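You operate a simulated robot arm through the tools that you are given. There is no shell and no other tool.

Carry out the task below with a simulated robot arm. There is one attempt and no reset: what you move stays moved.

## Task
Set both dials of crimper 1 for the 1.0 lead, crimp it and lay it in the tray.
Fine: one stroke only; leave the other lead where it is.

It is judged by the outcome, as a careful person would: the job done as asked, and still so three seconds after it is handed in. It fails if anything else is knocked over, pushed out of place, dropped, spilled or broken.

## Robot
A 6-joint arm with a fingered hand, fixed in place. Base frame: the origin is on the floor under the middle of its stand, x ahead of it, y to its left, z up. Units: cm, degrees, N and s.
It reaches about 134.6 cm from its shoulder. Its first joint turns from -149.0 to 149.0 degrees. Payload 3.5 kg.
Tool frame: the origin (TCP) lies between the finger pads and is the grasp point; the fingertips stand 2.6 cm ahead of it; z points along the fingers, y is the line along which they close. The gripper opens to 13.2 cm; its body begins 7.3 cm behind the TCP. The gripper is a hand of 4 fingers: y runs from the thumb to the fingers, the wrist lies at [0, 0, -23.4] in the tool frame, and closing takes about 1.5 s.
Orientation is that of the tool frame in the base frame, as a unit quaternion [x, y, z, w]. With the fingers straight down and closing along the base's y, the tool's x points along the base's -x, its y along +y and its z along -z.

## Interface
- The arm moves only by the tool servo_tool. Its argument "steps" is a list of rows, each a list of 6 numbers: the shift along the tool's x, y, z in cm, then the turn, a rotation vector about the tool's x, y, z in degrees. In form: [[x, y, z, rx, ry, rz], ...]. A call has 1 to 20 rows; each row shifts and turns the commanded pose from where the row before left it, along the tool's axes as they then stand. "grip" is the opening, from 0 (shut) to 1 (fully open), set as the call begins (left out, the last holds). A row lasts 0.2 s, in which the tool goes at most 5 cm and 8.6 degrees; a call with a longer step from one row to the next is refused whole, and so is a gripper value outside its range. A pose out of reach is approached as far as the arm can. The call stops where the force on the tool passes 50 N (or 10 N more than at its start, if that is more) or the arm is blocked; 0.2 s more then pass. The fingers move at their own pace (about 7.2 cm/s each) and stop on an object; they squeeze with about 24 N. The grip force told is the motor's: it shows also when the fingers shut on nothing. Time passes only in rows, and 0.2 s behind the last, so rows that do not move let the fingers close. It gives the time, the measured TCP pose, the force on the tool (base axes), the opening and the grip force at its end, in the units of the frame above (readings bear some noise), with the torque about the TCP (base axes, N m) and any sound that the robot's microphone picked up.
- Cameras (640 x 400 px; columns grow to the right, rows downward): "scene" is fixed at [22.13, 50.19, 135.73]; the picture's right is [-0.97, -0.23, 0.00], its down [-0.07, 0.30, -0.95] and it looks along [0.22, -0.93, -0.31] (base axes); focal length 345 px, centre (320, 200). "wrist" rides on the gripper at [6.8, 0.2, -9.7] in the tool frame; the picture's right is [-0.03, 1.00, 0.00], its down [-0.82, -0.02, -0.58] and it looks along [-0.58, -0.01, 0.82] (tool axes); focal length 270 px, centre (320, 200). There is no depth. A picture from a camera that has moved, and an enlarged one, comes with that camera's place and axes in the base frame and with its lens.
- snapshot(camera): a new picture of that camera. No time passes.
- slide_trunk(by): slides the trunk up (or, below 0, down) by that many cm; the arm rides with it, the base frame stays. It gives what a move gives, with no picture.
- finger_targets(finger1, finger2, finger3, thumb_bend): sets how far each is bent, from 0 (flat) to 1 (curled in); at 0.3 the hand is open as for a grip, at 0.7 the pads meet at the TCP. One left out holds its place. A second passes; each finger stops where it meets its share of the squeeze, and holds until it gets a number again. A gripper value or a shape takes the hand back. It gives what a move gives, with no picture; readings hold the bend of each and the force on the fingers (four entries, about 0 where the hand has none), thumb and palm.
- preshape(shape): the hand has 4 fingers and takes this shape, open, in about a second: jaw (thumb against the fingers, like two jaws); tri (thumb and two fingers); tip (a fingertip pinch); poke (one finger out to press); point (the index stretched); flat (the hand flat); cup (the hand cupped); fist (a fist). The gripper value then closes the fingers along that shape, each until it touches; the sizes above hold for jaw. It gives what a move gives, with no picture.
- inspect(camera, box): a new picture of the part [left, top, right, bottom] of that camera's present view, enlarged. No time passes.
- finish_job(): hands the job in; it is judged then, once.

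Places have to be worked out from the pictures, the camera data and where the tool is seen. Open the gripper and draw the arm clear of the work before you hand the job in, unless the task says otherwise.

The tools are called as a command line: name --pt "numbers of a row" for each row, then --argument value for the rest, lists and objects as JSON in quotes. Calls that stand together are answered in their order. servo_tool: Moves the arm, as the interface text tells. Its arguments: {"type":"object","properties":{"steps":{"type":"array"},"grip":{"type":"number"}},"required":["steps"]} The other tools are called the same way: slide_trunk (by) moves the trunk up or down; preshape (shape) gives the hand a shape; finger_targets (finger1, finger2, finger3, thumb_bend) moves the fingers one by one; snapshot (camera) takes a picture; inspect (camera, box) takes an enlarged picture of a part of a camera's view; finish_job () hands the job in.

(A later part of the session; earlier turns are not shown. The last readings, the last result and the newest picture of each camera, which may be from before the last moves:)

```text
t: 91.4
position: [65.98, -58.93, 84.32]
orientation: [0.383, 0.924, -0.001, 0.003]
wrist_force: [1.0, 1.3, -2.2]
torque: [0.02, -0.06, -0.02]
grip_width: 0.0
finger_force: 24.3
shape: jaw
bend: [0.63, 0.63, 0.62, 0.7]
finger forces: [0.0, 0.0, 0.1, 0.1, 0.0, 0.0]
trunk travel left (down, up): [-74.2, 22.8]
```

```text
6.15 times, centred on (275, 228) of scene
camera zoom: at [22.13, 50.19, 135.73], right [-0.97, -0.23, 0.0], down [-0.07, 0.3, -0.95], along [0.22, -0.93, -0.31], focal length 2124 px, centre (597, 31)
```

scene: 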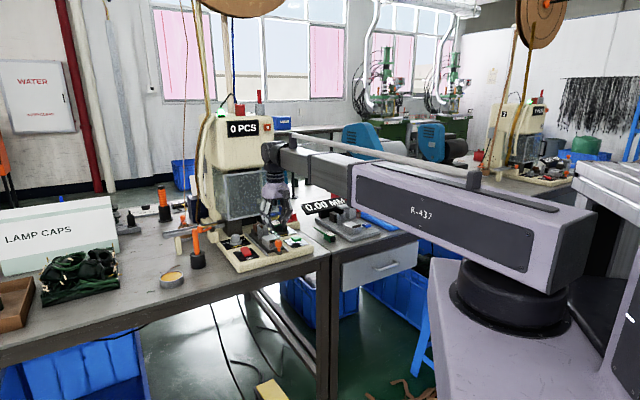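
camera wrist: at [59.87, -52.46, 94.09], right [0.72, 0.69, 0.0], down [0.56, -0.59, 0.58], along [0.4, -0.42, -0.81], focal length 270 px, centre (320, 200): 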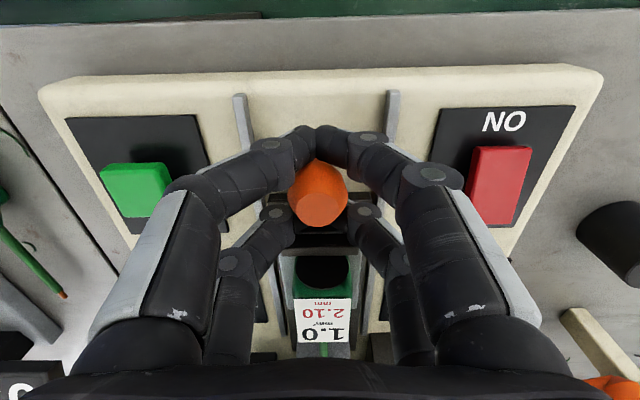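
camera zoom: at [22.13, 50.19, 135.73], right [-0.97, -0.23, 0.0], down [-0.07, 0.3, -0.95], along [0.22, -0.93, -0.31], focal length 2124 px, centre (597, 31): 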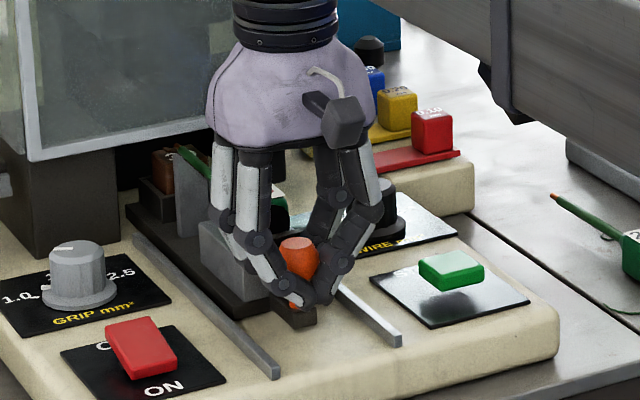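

Still free. Pushing a further 2.5 cm.

servo_tool --pt "-0.5 0 0 0 0 0" --pt "-0.5 0 0 0 0 0" --pt "-0.5 0 0 0 0 0" --pt "-0.5 0 0 0 0 0" --pt "-0.5 0 0 0 0 0" --pt "0 0 0 0 0 0"

inspect --camera "scene" --box '[240, 195, 310, 260]'

```text
t: 92.8
position: [67.96, -60.78, 84.32]
orientation: [0.382, 0.924, -0.001, 0.004]
wrist_force: [-0.3, 0.1, -0.4]
torque: [0.0, -0.02, 0.03]
grip_width: 0.0
finger_force: 24.0
shape: jaw
bend: [0.63, 0.63, 0.62, 0.7]
finger forces: [0.0, 0.0, 0.0, 0.1, 0.0, 0.0]
trunk travel left (down, up): [-74.2, 22.8]
```

```text
6.15 times, centred on (275, 228) of scene
camera zoom: at [22.13, 50.19, 135.73], right [-0.97, -0.23, 0.0], down [-0.07, 0.3, -0.95], along [0.22, -0.93, -0.31], focal length 2124 px, centre (597, 31)
```

zoom: 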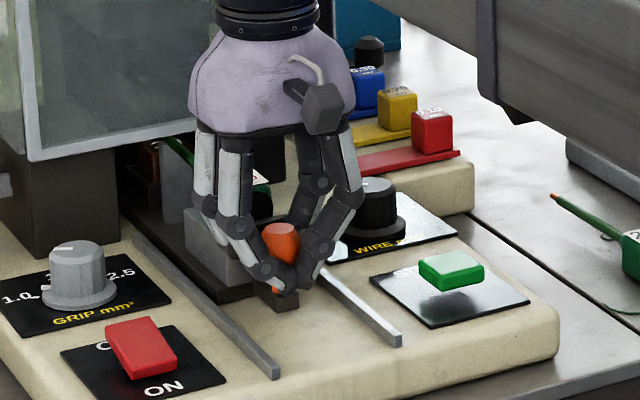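

Now 9 cm in, still free. Continuing carefully in smaller steps.

servo_tool --pt "-0.4 0 0 0 0 0" --pt "-0.4 0 0 0 0 0" --pt "-0.4 0 0 0 0 0" --pt "0 0 0 0 0 0"

inspect --camera "scene" --box '[240, 195, 300, 245]'

snapshot --camera "wrist"

```text
t: 93.8
position: [68.54, -61.47, 84.41]
orientation: [0.383, 0.924, -0.002, 0.002]
wrist_force: [0.2, -2.4, -0.9]
torque: [-0.04, -0.04, 0.0]
grip_width: 0.0
finger_force: 24.5
shape: jaw
bend: [0.63, 0.63, 0.62, 0.7]
finger forces: [0.0, 0.1, 0.1, 0.0, 0.1, 0.1]
trunk travel left (down, up): [-74.2, 22.8]
```

```text
8.00 times, centred on (270, 220) of scene
camera zoom: at [22.13, 50.19, 135.73], right [-0.97, -0.23, 0.0], down [-0.07, 0.3, -0.95], along [0.22, -0.93, -0.31], focal length 2761 px, centre (720, 40)
```

zoom: 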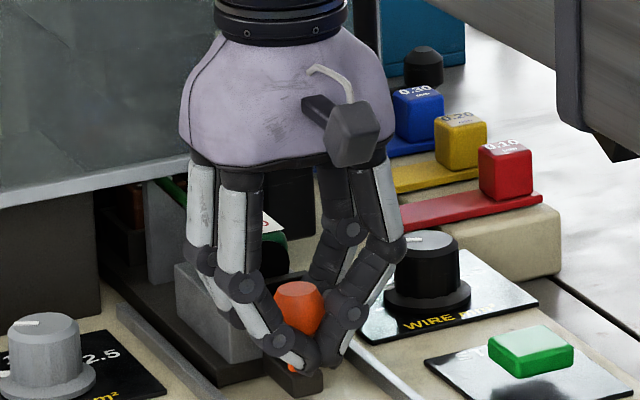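

```text
taken
camera wrist: at [63.89, -56.45, 94.08], right [0.72, 0.69, 0.0], down [0.56, -0.59, 0.58], along [0.4, -0.42, -0.81], focal length 270 px, centre (320, 200)
```

wrist: 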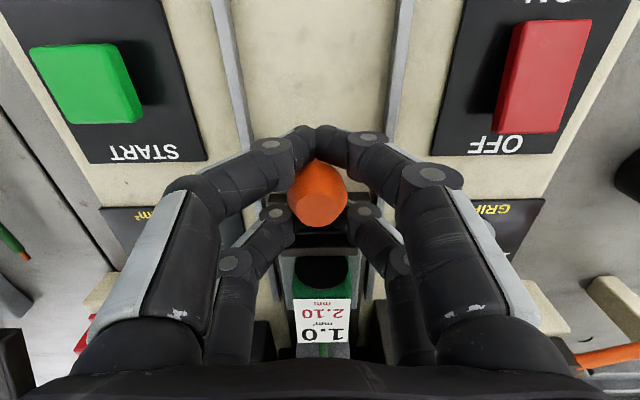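

servo_tool --pt "-0.4 0 0 0 0 0" --pt "-0.4 0 0 0 0 0" --pt "0 0 0 0 0 0"

inspect --camera "scene" --box '[240, 195, 300, 245]'

```text
t: 94.6
position: [69.0, -61.67, 84.41]
orientation: [0.382, 0.924, 0.0, 0.0]
wrist_force: [-23.6, 23.6, -11.6]
torque: [0.3, 0.28, 0.03]
grip_width: 0.01
finger_force: 24.0
shape: jaw
bend: [0.63, 0.63, 0.62, 0.7]
finger forces: [42.6, 0.2, 0.5, 0.0, 0.0, 0.0]
trunk travel left (down, up): [-74.2, 22.8]
```

```text
8.00 times, centred on (270, 220) of scene
camera zoom: at [22.13, 50.19, 135.73], right [-0.97, -0.23, 0.0], down [-0.07, 0.3, -0.95], along [0.22, -0.93, -0.31], focal length 2761 px, centre (720, 40)
```

zoom: 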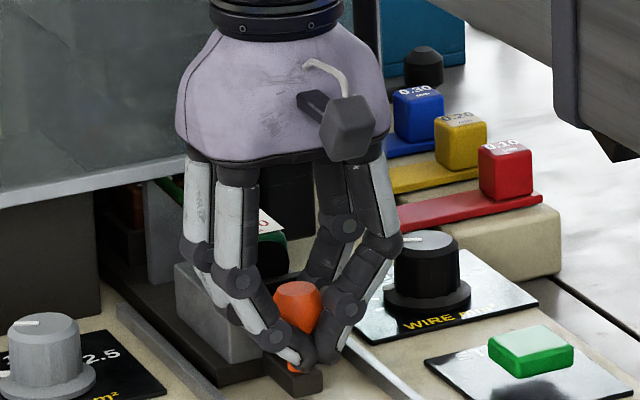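

The carriage has reached its stop (34 N push-back at A≈92.4). I'll relax the push by 0.3 cm, open the digits and lift to inspect that the lead is still seated.

servo_tool --pt "0.35 0 0 0 0 0" --pt "0 0 0 0 0 0" --pt "0 0 0 0 0 0"

servo_tool --pt "0 0 0 0 0 0" --pt "0 0 0 0 0 0" --pt "0 0 0 0 0 0" --pt "0 0 0 0 0 0" --pt "0 0 0 0 0 0" --grip 0.4

slide_trunk --by 8

snapshot --camera "wrist"

inspect --camera "wrist" --box '[240, 60, 400, 300]'

inspect --camera "scene" --box '[235, 190, 305, 245]'

```text
t: 95.4
position: [68.98, -61.62, 84.36]
orientation: [0.384, 0.923, -0.001, 0.001]
wrist_force: [-15.4, 16.1, -8.5]
torque: [0.2, 0.18, -0.03]
grip_width: 0.0
finger_force: 24.7
shape: jaw
bend: [0.63, 0.63, 0.62, 0.7]
finger forces: [0.0, 0.0, 0.3, 0.0, 0.1, 0.1]
trunk travel left (down, up): [-74.2, 22.8]
```

```text
t: 96.6
position: [69.05, -61.84, 84.38]
orientation: [0.382, 0.924, -0.001, 0.005]
wrist_force: [-0.9, 9.1, 0.3]
torque: [0.08, 0.05, -0.05]
grip_width: 5.03
finger_force: 0.0
shape: jaw
bend: [0.73, 0.73, 0.75, 0.7]
finger forces: [0.1, 0.1, 7.0, 0.0, 0.0, 0.0]
trunk travel left (down, up): [-74.2, 22.8]
```

```text
t: 97.7
position: [69.04, -61.79, 92.45]
orientation: [0.383, 0.924, -0.001, 0.004]
wrist_force: [-0.1, 0.3, -0.3]
torque: [0.0, 0.01, -0.05]
grip_width: 5.23
finger_force: 0.2
shape: jaw
bend: [0.73, 0.73, 0.73, 0.7]
finger forces: [0.0, 0.1, 0.0, 0.0, 0.0, 0.1]
trunk travel left (down, up): [-82.2, 14.8]
```

```text
taken
camera wrist: at [64.21, -56.77, 102.09], right [0.72, 0.69, 0.0], down [0.56, -0.59, 0.58], along [0.4, -0.42, -0.81], focal length 270 px, centre (320, 200)
```

wrist: 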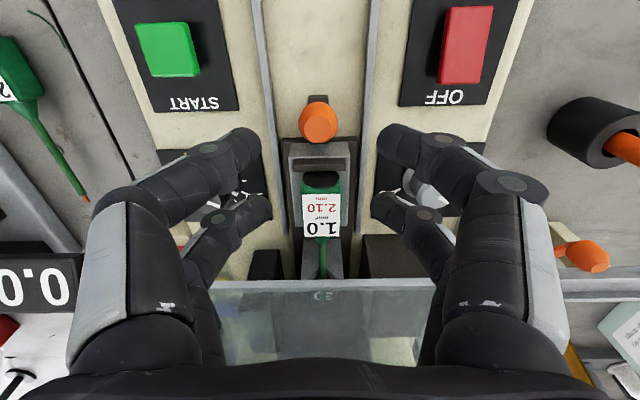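

```text
1.67 times, centred on (320, 180) of wrist
camera zoom: at [64.21, -56.77, 102.09], right [0.72, 0.69, 0.0], down [0.56, -0.59, 0.58], along [0.4, -0.42, -0.81], focal length 450 px, centre (320, 233)
```

zoom: 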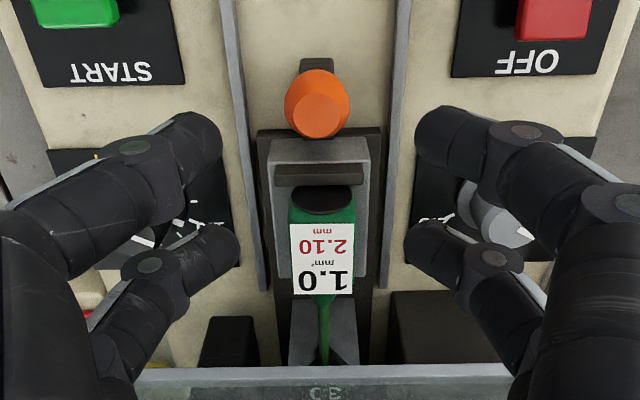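

```text
7.27 times, centred on (270, 218) of scene
camera zoom: at [22.13, 50.19, 135.73], right [-0.97, -0.23, 0.0], down [-0.07, 0.3, -0.95], along [0.22, -0.93, -0.31], focal length 2510 px, centre (684, 73)
```

zoom: 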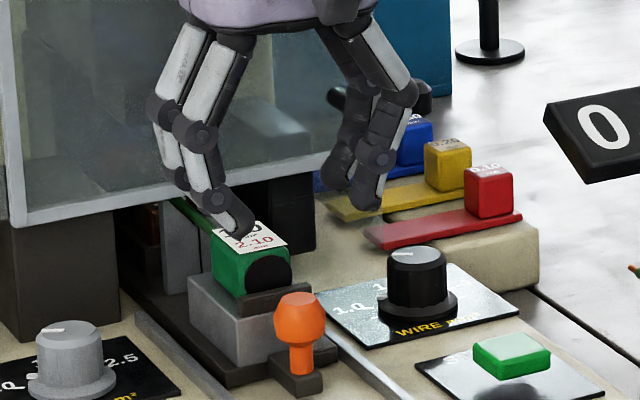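

The carriage is home (the "30" die is now under the guard) and the lead is still seated. Next I go above the START button (≈A 88.3, L −5.1), raise a bit, and form the poke shape.

slide_trunk --by 5

servo_tool --pt "1.4 -3.4 0 0 0 0" --pt "1.4 -3.4 0 0 0 0" --pt "1.4 -3.4 0 0 0 0" --pt "0 0 0 0 0 0"

preshape --shape "poke"

snapshot --camera "wrist"

inspect --camera "scene" --box '[270, 140, 350, 250]'

```text
t: 98.7
position: [69.13, -61.83, 97.31]
orientation: [0.383, 0.924, -0.001, 0.004]
wrist_force: [0.1, 0.8, -0.3]
torque: [0.01, 0.02, 0.02]
grip_width: 5.21
finger_force: 0.1
shape: jaw
bend: [0.73, 0.73, 0.73, 0.7]
finger forces: [0.0, 0.0, 0.0, 0.0, 0.0, 0.1]
trunk travel left (down, up): [-87.2, 9.8]
```

```text
t: 99.7
position: [58.94, -66.11, 97.28]
orientation: [0.382, 0.924, -0.001, 0.003]
wrist_force: [-0.1, -0.6, -1.3]
torque: [0.02, 0.03, -0.01]
grip_width: 5.24
finger_force: 0.1
shape: jaw
bend: [0.73, 0.73, 0.73, 0.7]
finger forces: [0.0, 0.0, 0.0, 0.0, 0.0, 0.0]
trunk travel left (down, up): [-87.2, 9.8]
```

```text
t: 100.6
position: [58.8, -66.05, 97.36]
orientation: [0.383, 0.924, -0.001, 0.004]
wrist_force: [-0.4, 0.2, -0.3]
torque: [0.02, -0.04, 0.0]
grip_width: 0.0
finger_force: 0.0
shape: poke
bend: [1.0, 1.0, 1.0, 0.34]
finger forces: [0.0, 0.0, 0.1, 0.0, 0.1, 0.0]
trunk travel left (down, up): [-87.2, 9.8]
```

```text
taken
camera wrist: at [54.13, -60.98, 107.1], right [0.72, 0.69, 0.0], down [0.56, -0.59, 0.58], along [0.4, -0.42, -0.81], focal length 270 px, centre (320, 200)
```

wrist: 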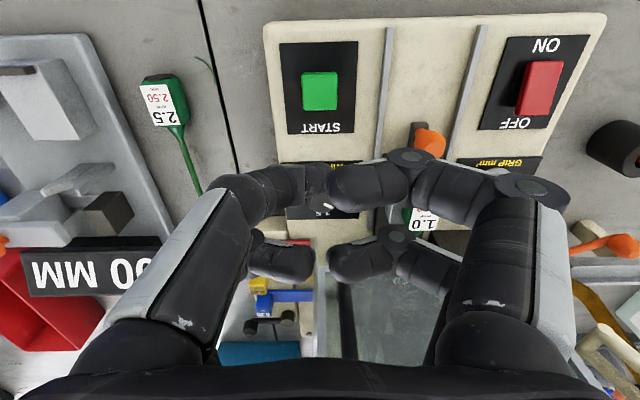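

```text
3.64 times, centred on (310, 195) of scene
camera zoom: at [22.13, 50.19, 135.73], right [-0.97, -0.23, 0.0], down [-0.07, 0.3, -0.95], along [0.22, -0.93, -0.31], focal length 1255 px, centre (356, 218)
```

zoom: 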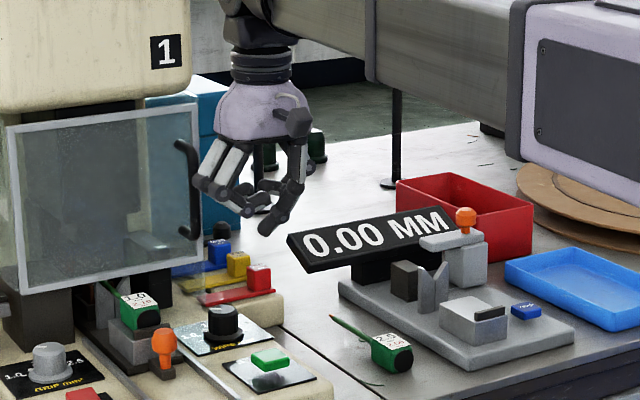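

Poke digit's tip is on the tool axis ~2.7 cm below TCP; START's centre is about 0.6 cm toward +x. Shifting and descending to ~1.5 cm above the button.

servo_tool --pt "0.5 0.1 0 0 0 0" --pt "0 0 0 0 0 0"

slide_trunk --by -12

inspect --camera "scene" --box '[270, 195, 330, 255]'

snapshot --camera "wrist"

```text
t: 101.2
position: [58.6, -65.64, 97.43]
orientation: [0.383, 0.924, -0.001, 0.003]
wrist_force: [-0.3, -0.3, -0.6]
torque: [0.0, 0.01, 0.01]
grip_width: 0.01
finger_force: 0.2
shape: poke
bend: [1.0, 1.0, 1.0, 0.34]
finger forces: [0.1, 0.0, 0.0, 0.1, 0.1, 0.0]
trunk travel left (down, up): [-87.2, 9.8]
```

```text
t: 102.7
position: [58.64, -65.62, 85.4]
orientation: [0.382, 0.924, -0.002, 0.003]
wrist_force: [0.3, 0.2, -0.2]
torque: [-0.01, 0.02, 0.01]
grip_width: 0.0
finger_force: 0.0
shape: poke
bend: [1.0, 1.0, 1.0, 0.34]
finger forces: [0.0, 0.0, 0.0, 0.0, 0.0, 0.1]
trunk travel left (down, up): [-75.2, 21.8]
```

```text
6.67 times, centred on (300, 225) of scene
camera zoom: at [22.13, 50.19, 135.73], right [-0.97, -0.23, 0.0], down [-0.07, 0.3, -0.95], along [0.22, -0.93, -0.31], focal length 2301 px, centre (453, 33)
```

zoom: 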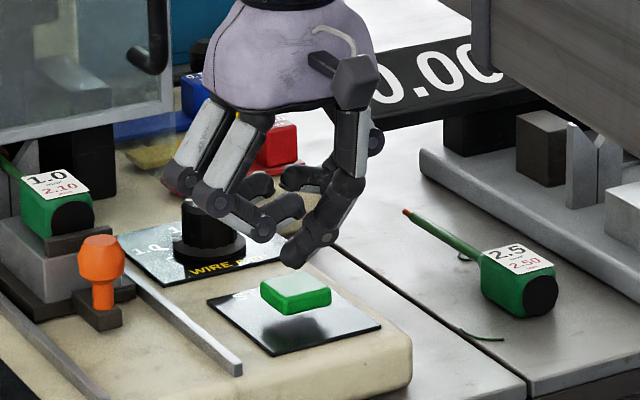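

```text
taken
camera wrist: at [53.81, -60.62, 95.1], right [0.72, 0.69, 0.0], down [0.56, -0.59, 0.58], along [0.4, -0.42, -0.81], focal length 270 px, centre (320, 200)
```

wrist: 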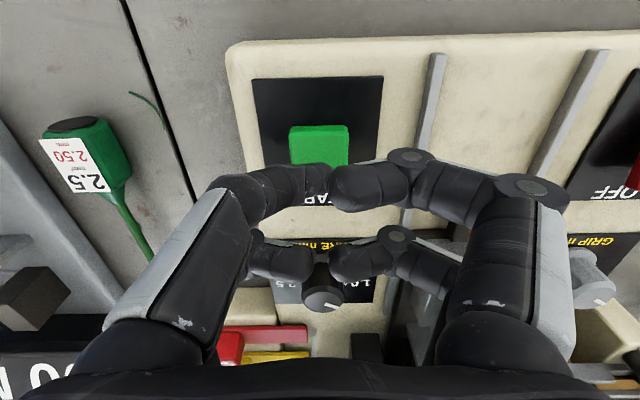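

The poke tip is right over START. Lowering to just above, then pressing in small steps while listening.

slide_trunk --by -1.2

slide_trunk --by -0.3

inspect --camera "scene" --box '[275, 215, 320, 250]'

```text
t: 103.3
position: [58.55, -65.65, 84.17]
orientation: [0.382, 0.924, -0.001, 0.003]
wrist_force: [0.6, -0.8, 2.1]
torque: [0.0, 0.05, -0.02]
grip_width: 0.0
finger_force: 0.0
shape: poke
bend: [1.0, 1.0, 1.0, 0.34]
finger forces: [0.0, 0.0, 0.0, 0.0, 2.2, 0.1]
trunk travel left (down, up): [-74.0, 23.0]
```

```text
t: 103.8
position: [58.66, -65.67, 83.89]
orientation: [0.383, 0.924, -0.002, 0.003]
wrist_force: [-0.8, -1.0, 5.4]
torque: [-0.01, 0.02, -0.06]
grip_width: 0.01
finger_force: 0.1
shape: poke
bend: [1.0, 1.0, 1.0, 0.34]
finger forces: [0.1, 0.0, 0.0, 0.1, 6.3, 0.0]
trunk travel left (down, up): [-73.7, 23.3]
```

```text
11.43 times, centred on (298, 232) of scene
camera zoom: at [22.13, 50.19, 135.73], right [-0.97, -0.23, 0.0], down [-0.07, 0.3, -0.95], along [0.22, -0.93, -0.31], focal length 3944 px, centre (577, -171)
```

zoom: 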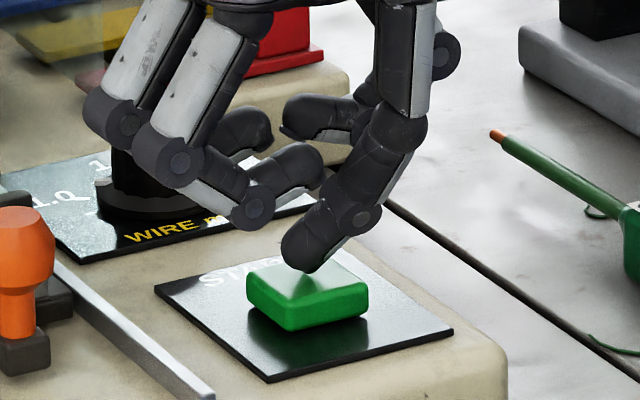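

Contact on START (5–6 N, springy). Pressing further in 0.3 cm steps.

slide_trunk --by -0.3

inspect --camera "scene" --box '[195, 95, 315, 250]'

```text
t: 104.3
position: [58.5, -65.65, 83.74]
orientation: [0.383, 0.924, -0.002, 0.004]
wrist_force: [1.2, -4.2, 19.3]
torque: [-0.09, 0.0, 0.03]
grip_width: 0.02
finger_force: 0.1
shape: poke
bend: [1.0, 1.0, 1.0, 0.34]
finger forces: [0.0, 0.0, 0.0, 0.0, 20.0, 0.0]
trunk travel left (down, up): [-73.4, 23.6]
```

```text
2.58 times, centred on (255, 172) of scene
camera zoom: at [22.13, 50.19, 135.73], right [-0.97, -0.23, 0.0], down [-0.07, 0.3, -0.95], along [0.22, -0.93, -0.31], focal length 890 px, centre (488, 271)
```

zoom: 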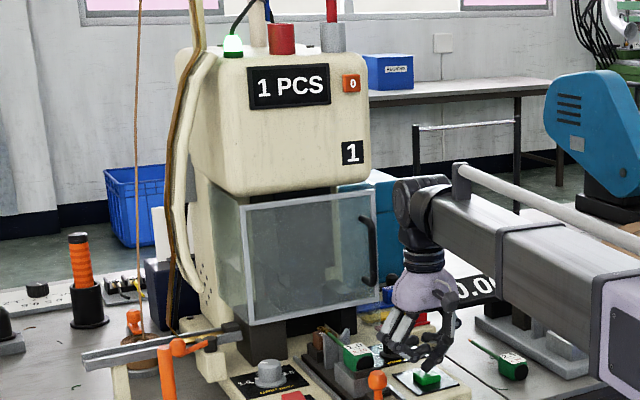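

The counter now reads "1 PCS" — the one stroke has been done. Releasing the button straight up immediately.

slide_trunk --by 10

inspect --camera "scene" --box '[195, 95, 315, 250]'

snapshot --camera "wrist"

```text
t: 105.6
position: [58.61, -65.61, 93.52]
orientation: [0.383, 0.924, -0.002, 0.004]
wrist_force: [0.1, -0.1, -0.3]
torque: [-0.01, -0.03, -0.03]
grip_width: 0.0
finger_force: 0.1
shape: poke
bend: [1.0, 1.0, 1.0, 0.34]
finger forces: [0.0, 0.0, 0.1, 0.0, 0.1, 0.0]
trunk travel left (down, up): [-83.4, 13.6]
```

```text
2.58 times, centred on (255, 172) of scene
camera zoom: at [22.13, 50.19, 135.73], right [-0.97, -0.23, 0.0], down [-0.07, 0.3, -0.95], along [0.22, -0.93, -0.31], focal length 890 px, centre (488, 271)
```

zoom: 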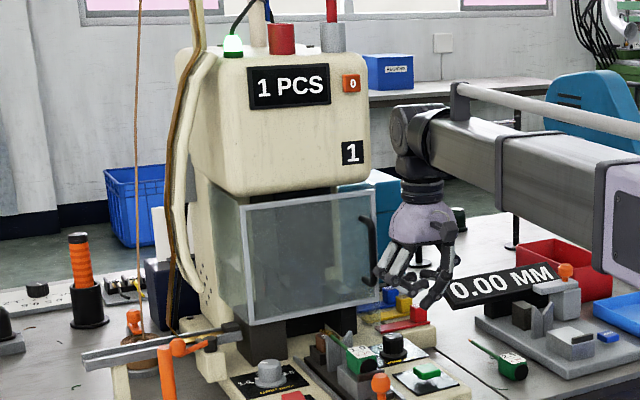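

```text
taken
camera wrist: at [53.82, -60.63, 103.29], right [0.72, 0.69, 0.0], down [0.56, -0.59, 0.58], along [0.4, -0.42, -0.81], focal length 270 px, centre (320, 200)
```

wrist: 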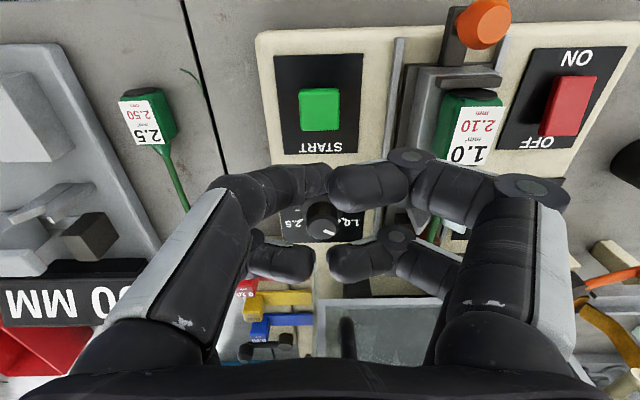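

One stroke counted, and the carriage has returned to the front by itself with the lead. I'll inspect the crimped lead and dials.

inspect --camera "scene" --box '[240, 205, 310, 255]'

inspect --camera "scene" --box '[252, 210, 280, 232]'

inspect --camera "wrist" --box '[390, 0, 530, 260]'

```text
8.00 times, centred on (275, 230) of scene
camera zoom: at [22.13, 50.19, 135.73], right [-0.97, -0.23, 0.0], down [-0.07, 0.3, -0.95], along [0.22, -0.93, -0.31], focal length 2761 px, centre (680, -40)
```

zoom: 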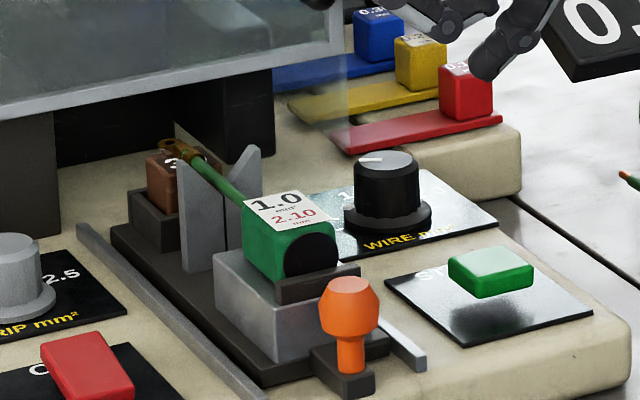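

```text
16.00 times, centred on (266, 221) of scene
camera zoom: at [22.13, 50.19, 135.73], right [-0.97, -0.23, 0.0], down [-0.07, 0.3, -0.95], along [0.22, -0.93, -0.31], focal length 5521 px, centre (1184, -136)
```

zoom: 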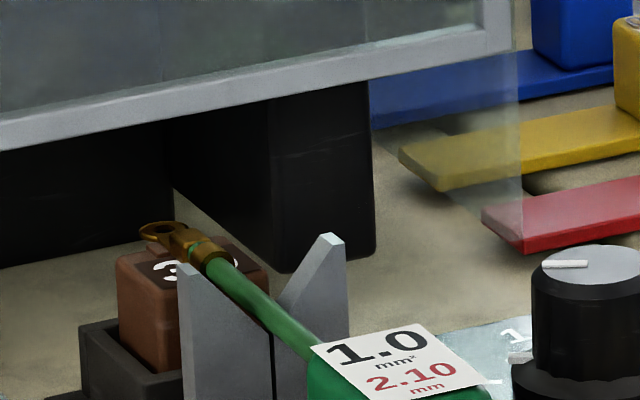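

```text
1.54 times, centred on (460, 130) of wrist
camera zoom: at [53.82, -60.63, 103.29], right [0.72, 0.69, 0.0], down [0.56, -0.59, 0.58], along [0.4, -0.42, -0.81], focal length 416 px, centre (105, 308)
```

zoom: 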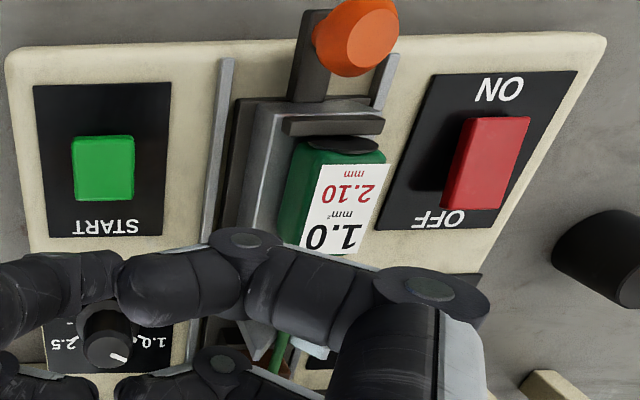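

The ring terminal is crimped on the lead, and the dials still read 1.0. Now I'll return over the handle (TCP ≈ (65.7,-59.1)) to pick the lead from the carriage.

servo_tool --pt "-0.13 3.19 0 0 0 0" --pt "-0.13 3.19 0 0 0 0" --pt "-0.13 3.19 0 0 0 -2.4" --pt "0 0 0 0 0 0"

finger_targets --finger1 0.56 --finger2 0.56 --finger3 0.56 --thumb_bend 0.56

snapshot --camera "wrist"

inspect --camera "wrist" --box '[240, 60, 400, 280]'

```text
t: 106.6
position: [65.78, -59.29, 93.65]
orientation: [0.363, 0.932, -0.002, 0.003]
wrist_force: [0.1, 0.0, 0.0]
torque: [0.0, -0.01, 0.01]
grip_width: 0.0
finger_force: 0.0
shape: poke
bend: [1.0, 1.0, 1.0, 0.34]
finger forces: [0.1, 0.0, 0.0, 0.1, 0.0, 0.1]
trunk travel left (down, up): [-83.4, 13.6]
```

```text
t: 107.6
position: [65.77, -59.25, 93.54]
orientation: [0.363, 0.932, -0.001, 0.003]
wrist_force: [0.5, 0.7, 0.1]
torque: [0.0, 0.0, 0.0]
grip_width: 4.56
finger_force: 0.1
shape: fingers
bend: [0.56, 0.56, 0.56, 0.56]
finger forces: [0.0, 0.0, 0.1, 0.1, 0.0, 0.0]
trunk travel left (down, up): [-83.4, 13.6]
```

```text
taken
camera wrist: at [60.68, -54.49, 103.3], right [0.69, 0.72, 0.0], down [0.58, -0.56, 0.58], along [0.42, -0.41, -0.81], focal length 270 px, centre (320, 200)
```

wrist: 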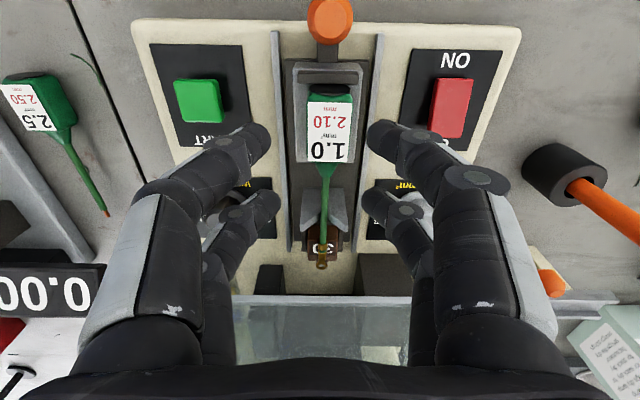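

```text
1.82 times, centred on (320, 170) of wrist
camera zoom: at [60.68, -54.49, 103.3], right [0.69, 0.72, 0.0], down [0.58, -0.56, 0.58], along [0.42, -0.41, -0.81], focal length 491 px, centre (320, 254)
```

zoom: 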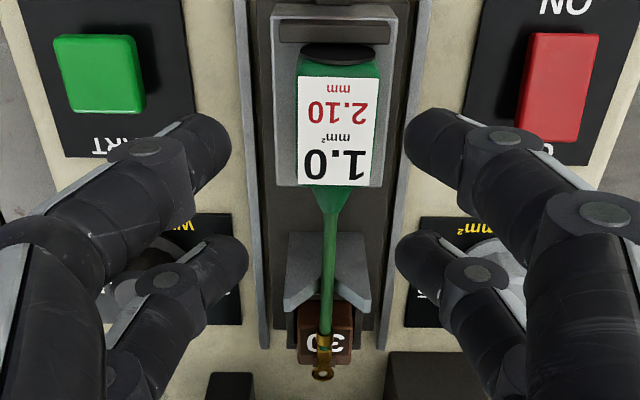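

The lead is seated as before, with the terminal on its end. Aligning yaw with it and centring (+0.5 cm in y), then lowering to the same height as at release.

servo_tool --pt "0.15 0.5 0 0 0 2.4" --pt "0 0 0 0 0 0"

slide_trunk --by -4.5

inspect --camera "wrist" --box '[220, 80, 420, 300]'

inspect --camera "scene" --box '[245, 200, 305, 250]'

```text
t: 108.2
position: [65.83, -58.86, 93.53]
orientation: [0.382, 0.924, -0.001, 0.003]
wrist_force: [0.1, 0.7, -0.3]
torque: [-0.01, -0.04, 0.02]
grip_width: 4.54
finger_force: 0.0
shape: fingers
bend: [0.56, 0.56, 0.56, 0.56]
finger forces: [0.0, 0.0, 0.0, 0.0, 0.0, 0.1]
trunk travel left (down, up): [-83.4, 13.6]
```

```text
t: 109.1
position: [65.9, -58.77, 89.16]
orientation: [0.382, 0.924, -0.001, 0.003]
wrist_force: [0.1, 0.0, -0.1]
torque: [-0.01, 0.0, -0.01]
grip_width: 4.53
finger_force: 0.2
shape: fingers
bend: [0.56, 0.56, 0.56, 0.56]
finger forces: [0.0, 0.0, 0.1, 0.1, 0.0, 0.0]
trunk travel left (down, up): [-78.9, 18.1]
```

```text
1.82 times, centred on (320, 190) of wrist
camera zoom: at [61.05, -53.81, 98.8], right [0.72, 0.69, 0.0], down [0.56, -0.59, 0.58], along [0.4, -0.42, -0.81], focal length 491 px, centre (320, 218)
```

zoom: 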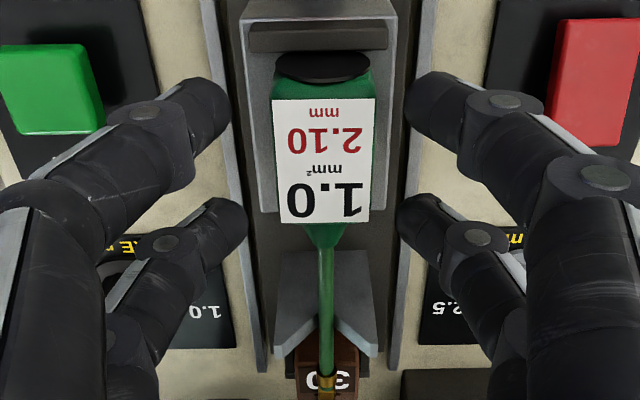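

```text
8.00 times, centred on (275, 225) of scene
camera zoom: at [22.13, 50.19, 135.73], right [-0.97, -0.23, 0.0], down [-0.07, 0.3, -0.95], along [0.22, -0.93, -0.31], focal length 2761 px, centre (680, 0)
```

zoom: 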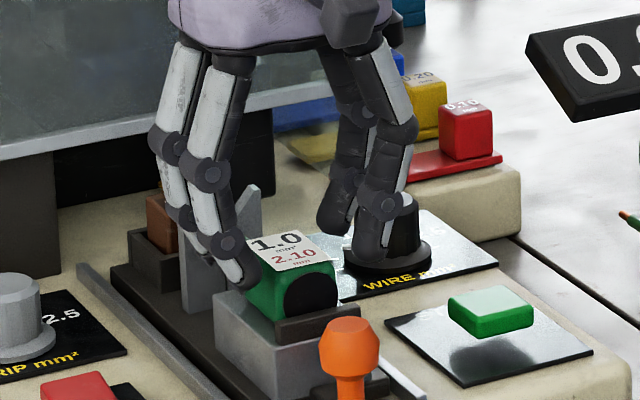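

Centred over the handle. Lowering 1.7 cm and closing evenly.

slide_trunk --by -1.7

finger_targets --finger1 0.62 --finger2 0.62 --finger3 0.62 --thumb_bend 0.62

finger_targets --finger1 0.75 --finger2 0.75 --finger3 0.75 --thumb_bend 0.75

inspect --camera "wrist" --box '[220, 80, 420, 300]'

```text
t: 109.8
position: [65.86, -58.84, 87.37]
orientation: [0.383, 0.924, -0.001, 0.004]
wrist_force: [-0.1, -0.4, 0.1]
torque: [-0.03, 0.01, -0.01]
grip_width: 4.55
finger_force: 0.0
shape: fingers
bend: [0.56, 0.56, 0.56, 0.56]
finger forces: [0.0, 0.0, 0.1, 0.0, 0.0, 0.0]
trunk travel left (down, up): [-77.2, 19.8]
```

```text
t: 110.8
position: [65.84, -58.78, 87.4]
orientation: [0.383, 0.924, -0.001, 0.004]
wrist_force: [0.0, 0.3, -0.1]
torque: [0.0, 0.02, 0.03]
grip_width: 2.93
finger_force: 1.2
shape: fingers
bend: [0.61, 0.61, 0.61, 0.62]
finger forces: [0.7, 0.7, 0.6, 0.0, 0.6, 0.0]
trunk travel left (down, up): [-77.2, 19.8]
```

```text
t: 111.8
position: [65.86, -58.77, 87.47]
orientation: [0.382, 0.924, -0.001, 0.003]
wrist_force: [0.5, -0.6, 0.2]
torque: [0.03, 0.02, -0.01]
grip_width: 2.56
finger_force: 18.4
shape: fingers
bend: [0.6, 0.6, 0.68, 0.68]
finger forces: [9.2, 9.0, 7.1, 0.0, 11.1, 0.0]
trunk travel left (down, up): [-77.2, 19.8]
```

```text
1.82 times, centred on (320, 190) of wrist
camera zoom: at [61.05, -53.82, 97.09], right [0.72, 0.69, 0.0], down [0.56, -0.59, 0.58], along [0.4, -0.42, -0.81], focal length 491 px, centre (320, 218)
```

zoom: 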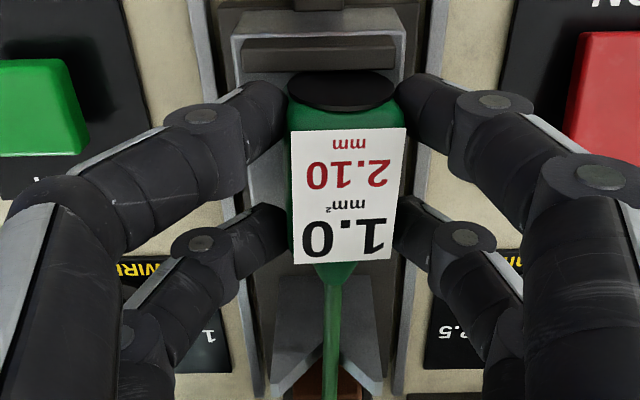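

Firm grip again. Lifting slowly 2 cm out of the V and checking.

slide_trunk --by 2

inspect --camera "wrist" --box '[220, 80, 420, 330]'

inspect --camera "scene" --box '[240, 195, 310, 250]'

```text
t: 112.4
position: [65.93, -58.83, 89.4]
orientation: [0.383, 0.924, -0.001, 0.003]
wrist_force: [0.7, 0.6, -0.8]
torque: [0.01, 0.01, 0.01]
grip_width: 2.55
finger_force: 17.9
shape: fingers
bend: [0.6, 0.6, 0.68, 0.68]
finger forces: [9.1, 9.0, 7.1, 0.1, 11.1, 0.0]
trunk travel left (down, up): [-79.2, 17.8]
```

```text
1.60 times, centred on (320, 205) of wrist
camera zoom: at [61.06, -53.82, 99.09], right [0.72, 0.69, 0.0], down [0.56, -0.59, 0.58], along [0.4, -0.42, -0.81], focal length 432 px, centre (320, 192)
```

zoom: 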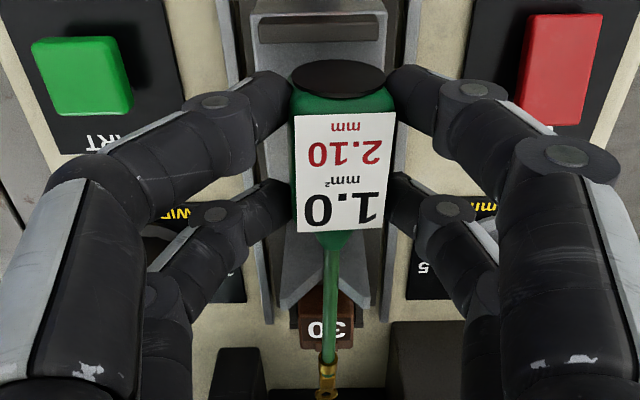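

```text
7.27 times, centred on (275, 222) of scene
camera zoom: at [22.13, 50.19, 135.73], right [-0.97, -0.23, 0.0], down [-0.07, 0.3, -0.95], along [0.22, -0.93, -0.31], focal length 2510 px, centre (647, 36)
```

zoom: 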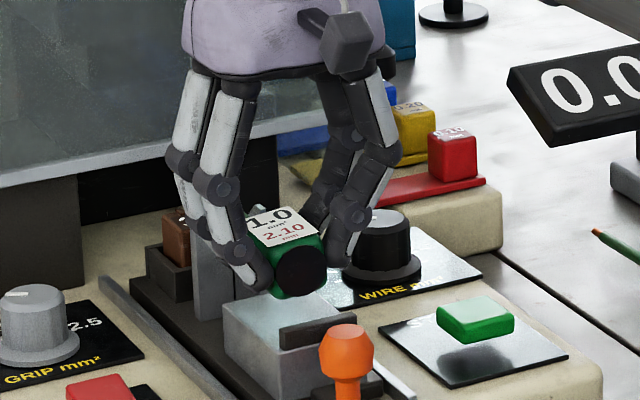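

The lead is free of the V and held level. Raising to z≈101, then retreating 6 cm from the guard before traversing toward the blue tray.

slide_trunk --by 11.5

servo_tool --pt "3 0 0 0 0 0" --pt "3 0 0 0 0 0" --pt "0 -4.5 0 0 0 0" --pt "0 -4.5 0 0 0 0" --pt "0 -4.5 0 0 0 0" --pt "0 -4.5 0 0 0 0" --pt "0 -4.5 0 0 0 0" --pt "0 0 0 0 0 0"

snapshot --camera "wrist"

snapshot --camera "scene"

```text
t: 113.9
position: [65.95, -58.84, 100.76]
orientation: [0.382, 0.924, -0.001, 0.003]
wrist_force: [0.3, -0.7, -0.7]
torque: [0.0, 0.01, 0.01]
grip_width: 2.55
finger_force: 18.2
shape: fingers
bend: [0.6, 0.6, 0.68, 0.68]
finger forces: [9.1, 9.1, 7.1, 0.0, 11.1, 0.0]
trunk travel left (down, up): [-90.7, 6.3]
```

```text
t: 115.7
position: [45.65, -70.47, 101.01]
orientation: [0.381, 0.925, -0.001, 0.003]
wrist_force: [0.0, -0.3, -0.6]
torque: [0.01, -0.04, -0.02]
grip_width: 2.55
finger_force: 17.7
shape: fingers
bend: [0.6, 0.6, 0.68, 0.68]
finger forces: [9.1, 8.9, 7.0, 0.0, 11.1, 0.0]
out of reach, approached as far as the arm can: row 7
trunk travel left (down, up): [-90.7, 6.3]
```

```text
taken
camera wrist: at [40.87, -65.5, 110.59], right [0.72, 0.69, 0.0], down [0.56, -0.59, 0.58], along [0.4, -0.42, -0.81], focal length 270 px, centre (320, 200)
```

wrist: 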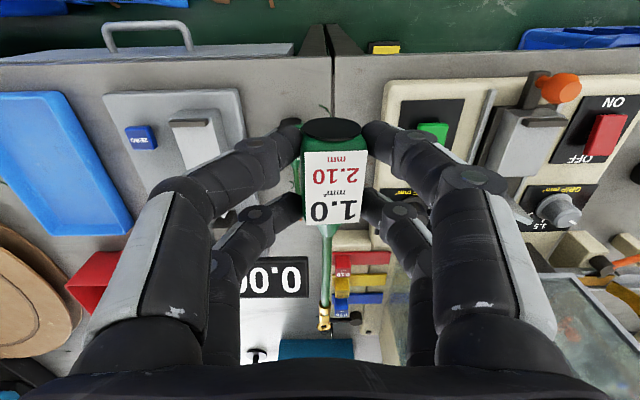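

```text
taken
```

scene: 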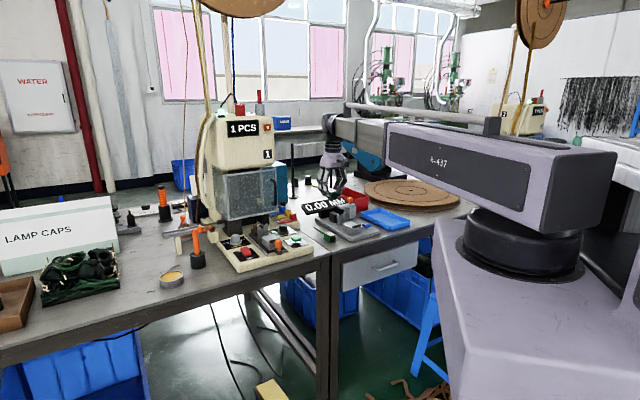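

Lead in hand, tray visible on the left. Continuing along −y toward the tray.

servo_tool --pt "-0.5 -4.5 0 0 0 0" --pt "-0.5 -4.5 0 0 0 0" --pt "-0.5 -4.5 0 0 0 0" --pt "-0.5 -4.5 0 0 0 0" --pt "0 0 0 0 0 0"

snapshot --camera "wrist"

snapshot --camera "scene"

```text
t: 116.9
position: [34.15, -84.8, 100.92]
orientation: [0.381, 0.925, -0.001, 0.004]
wrist_force: [-0.3, -0.8, -1.4]
torque: [0.0, 0.02, -0.01]
grip_width: 2.57
finger_force: 18.2
shape: fingers
bend: [0.6, 0.6, 0.68, 0.68]
finger forces: [9.2, 8.9, 7.0, 0.0, 11.0, 0.0]
out of reach, approached as far as the arm can: row 4
trunk travel left (down, up): [-90.7, 6.3]
```

```text
taken
camera wrist: at [29.32, -79.86, 110.6], right [0.72, 0.69, 0.0], down [0.56, -0.59, 0.58], along [0.4, -0.42, -0.81], focal length 270 px, centre (320, 200)
```

wrist: 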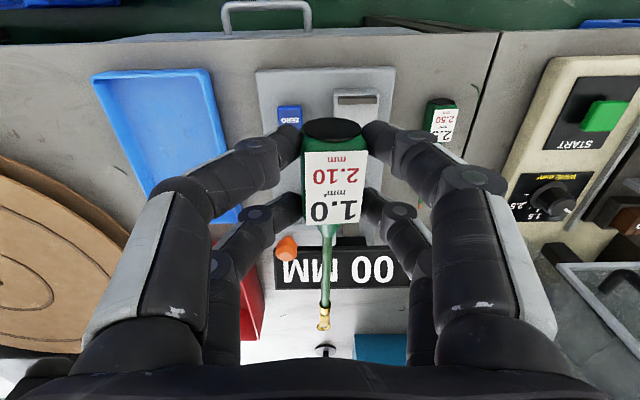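

```text
taken
```

scene: 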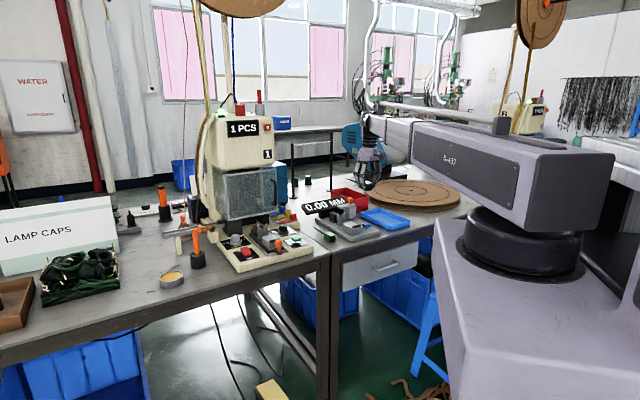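

Tray measured at A≈82.5–103, L≈−48 to −61 (long side along the lead). Moving the last 19 cm to be centred over it.

servo_tool --pt "-0.38 -3.84 0 0 0 0" --pt "-0.38 -3.84 0 0 0 0" --pt "-0.38 -3.84 0 0 0 0" --pt "-0.38 -3.84 0 0 0 0" --pt "-0.38 -3.84 0 0 0 0" --pt "0 0 0 0 0 0"

snapshot --camera "wrist"

inspect --camera "scene" --box '[330, 110, 460, 240]'

```text
t: 118.3
position: [21.88, -99.48, 100.92]
orientation: [0.382, 0.924, -0.002, 0.003]
wrist_force: [-0.3, 0.6, 0.1]
torque: [0.02, 0.01, -0.01]
grip_width: 2.54
finger_force: 18.5
shape: fingers
bend: [0.6, 0.6, 0.68, 0.68]
finger forces: [9.2, 8.9, 7.1, 0.0, 10.9, 0.0]
out of reach, approached as far as the arm can: row 2, 3
trunk travel left (down, up): [-90.7, 6.3]
```

```text
taken
camera wrist: at [17.09, -94.54, 110.6], right [0.72, 0.69, 0.0], down [0.56, -0.59, 0.58], along [0.4, -0.42, -0.81], focal length 270 px, centre (320, 200)
```

wrist: 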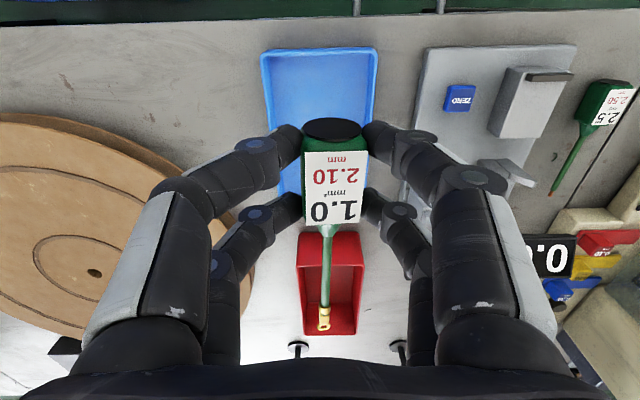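

```text
3.08 times, centred on (395, 175) of scene
camera zoom: at [22.13, 50.19, 135.73], right [-0.97, -0.23, 0.0], down [-0.07, 0.3, -0.95], along [0.22, -0.93, -0.31], focal length 1062 px, centre (89, 277)
```

zoom: 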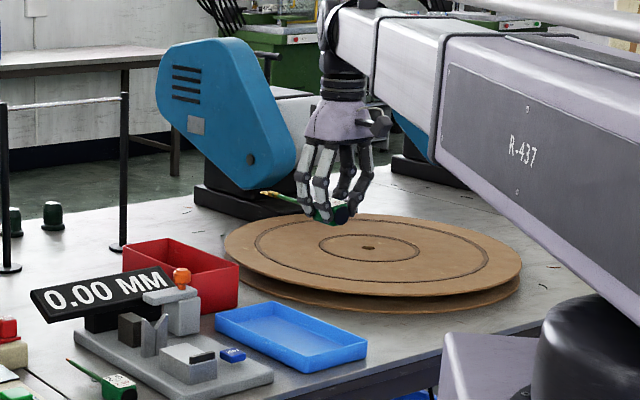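

Directly over the tray, hand clear all round. Shifting 0.5 cm inward for margin at both ends, then descending 15 cm.

servo_tool --pt "-0.5 0 0 0 0 0" --pt "0 0 0 0 0 0"

slide_trunk --by -14

snapshot --camera "wrist"

inspect --camera "scene" --box '[330, 150, 430, 240]'

```text
t: 118.9
position: [22.22, -99.88, 100.88]
orientation: [0.383, 0.924, -0.001, 0.003]
wrist_force: [-0.2, 0.4, -0.4]
torque: [0.03, -0.02, -0.01]
grip_width: 2.55
finger_force: 18.1
shape: fingers
bend: [0.6, 0.6, 0.68, 0.68]
finger forces: [9.2, 8.9, 6.9, 0.1, 11.0, 0.0]
trunk travel left (down, up): [-90.7, 6.3]
```

```text
t: 120.5
position: [22.39, -99.89, 86.8]
orientation: [0.382, 0.924, -0.002, 0.003]
wrist_force: [-0.8, 0.0, -0.2]
torque: [0.0, -0.01, 0.01]
grip_width: 2.57
finger_force: 18.2
shape: fingers
bend: [0.6, 0.6, 0.68, 0.68]
finger forces: [9.2, 8.8, 7.0, 0.0, 11.0, 0.0]
trunk travel left (down, up): [-76.7, 20.3]
```

```text
taken
camera wrist: at [17.53, -94.85, 96.6], right [0.72, 0.69, 0.0], down [0.56, -0.59, 0.58], along [0.4, -0.42, -0.81], focal length 270 px, centre (320, 200)
```

wrist: 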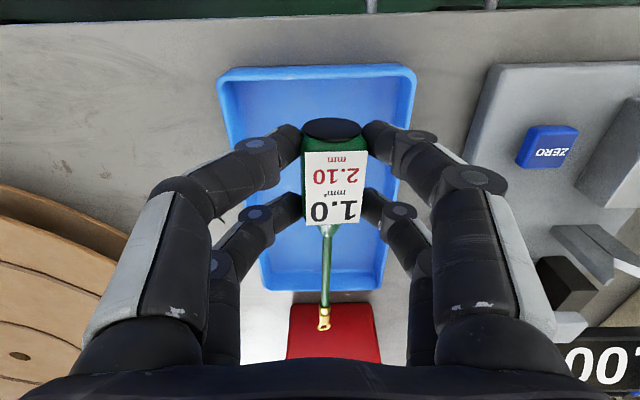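

```text
4.44 times, centred on (380, 195) of scene
camera zoom: at [22.13, 50.19, 135.73], right [-0.97, -0.23, 0.0], down [-0.07, 0.3, -0.95], along [0.22, -0.93, -0.31], focal length 1534 px, centre (53, 222)
```

zoom: 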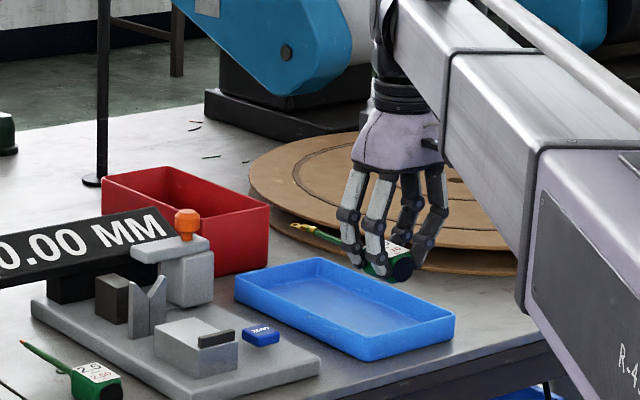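

Aligned inside the tray outline. Descending 4.5 cm more.

slide_trunk --by -4.5

inspect --camera "wrist" --box '[200, 40, 440, 340]'

inspect --camera "scene" --box '[340, 170, 420, 240]'

```text
t: 121.4
position: [22.39, -99.77, 82.4]
orientation: [0.383, 0.924, -0.001, 0.003]
wrist_force: [0.3, -0.3, -0.1]
torque: [0.02, 0.0, 0.03]
grip_width: 2.56
finger_force: 18.4
shape: fingers
bend: [0.6, 0.6, 0.68, 0.68]
finger forces: [9.3, 8.8, 7.0, 0.1, 11.0, 0.0]
trunk travel left (down, up): [-72.2, 24.8]
```

```text
1.33 times, centred on (320, 190) of wrist
camera zoom: at [17.53, -94.85, 92.1], right [0.72, 0.69, 0.0], down [0.56, -0.59, 0.58], along [0.4, -0.42, -0.81], focal length 360 px, centre (320, 213)
```

zoom: 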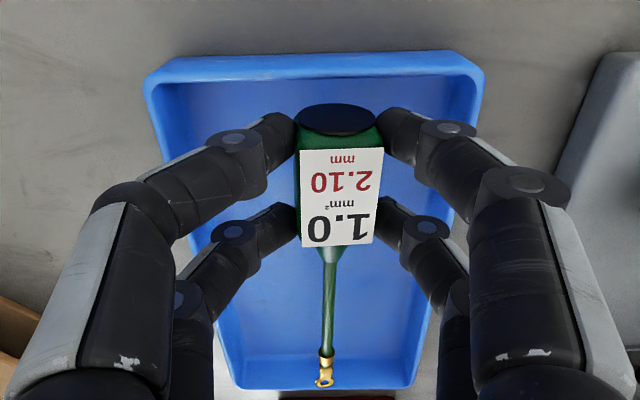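

```text
5.71 times, centred on (380, 205) of scene
camera zoom: at [22.13, 50.19, 135.73], right [-0.97, -0.23, 0.0], down [-0.07, 0.3, -0.95], along [0.22, -0.93, -0.31], focal length 1972 px, centre (-23, 171)
```

zoom: 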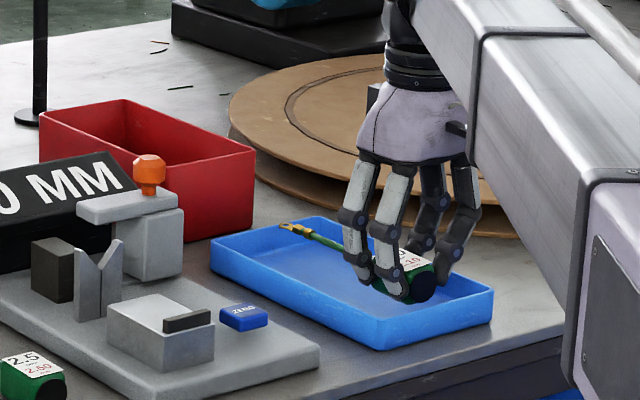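

The whole lead, terminal included, is inside the tray outline. Lowering the last ~2 cm in small steps until it touches the floor.

slide_trunk --by -1.6

slide_trunk --by -0.3

slide_trunk --by -0.2

```text
t: 122.1
position: [22.29, -99.97, 80.84]
orientation: [0.382, 0.924, -0.001, 0.002]
wrist_force: [-0.9, 0.3, -0.6]
torque: [-0.02, -0.01, 0.0]
grip_width: 2.56
finger_force: 18.1
shape: fingers
bend: [0.6, 0.6, 0.68, 0.68]
finger forces: [9.3, 8.9, 7.0, 0.1, 11.0, 0.0]
trunk travel left (down, up): [-70.6, 26.4]
```

```text
t: 122.6
position: [22.35, -99.95, 80.39]
orientation: [0.382, 0.924, -0.002, 0.003]
wrist_force: [-0.4, -0.1, 0.1]
torque: [0.0, 0.0, 0.02]
grip_width: 2.57
finger_force: 17.9
shape: fingers
bend: [0.6, 0.6, 0.68, 0.68]
finger forces: [9.2, 8.9, 7.0, 0.1, 11.0, 0.1]
trunk travel left (down, up): [-70.3, 26.7]
```

```text
t: 123.1
position: [22.26, -99.89, 80.33]
orientation: [0.382, 0.924, -0.001, 0.003]
wrist_force: [-1.1, -1.6, 4.7]
torque: [0.05, -0.05, -0.02]
grip_width: 2.55
finger_force: 18.6
shape: fingers
bend: [0.6, 0.6, 0.68, 0.68]
finger forces: [9.2, 8.6, 7.3, 0.0, 11.4, 0.0]
trunk travel left (down, up): [-70.1, 26.9]
```

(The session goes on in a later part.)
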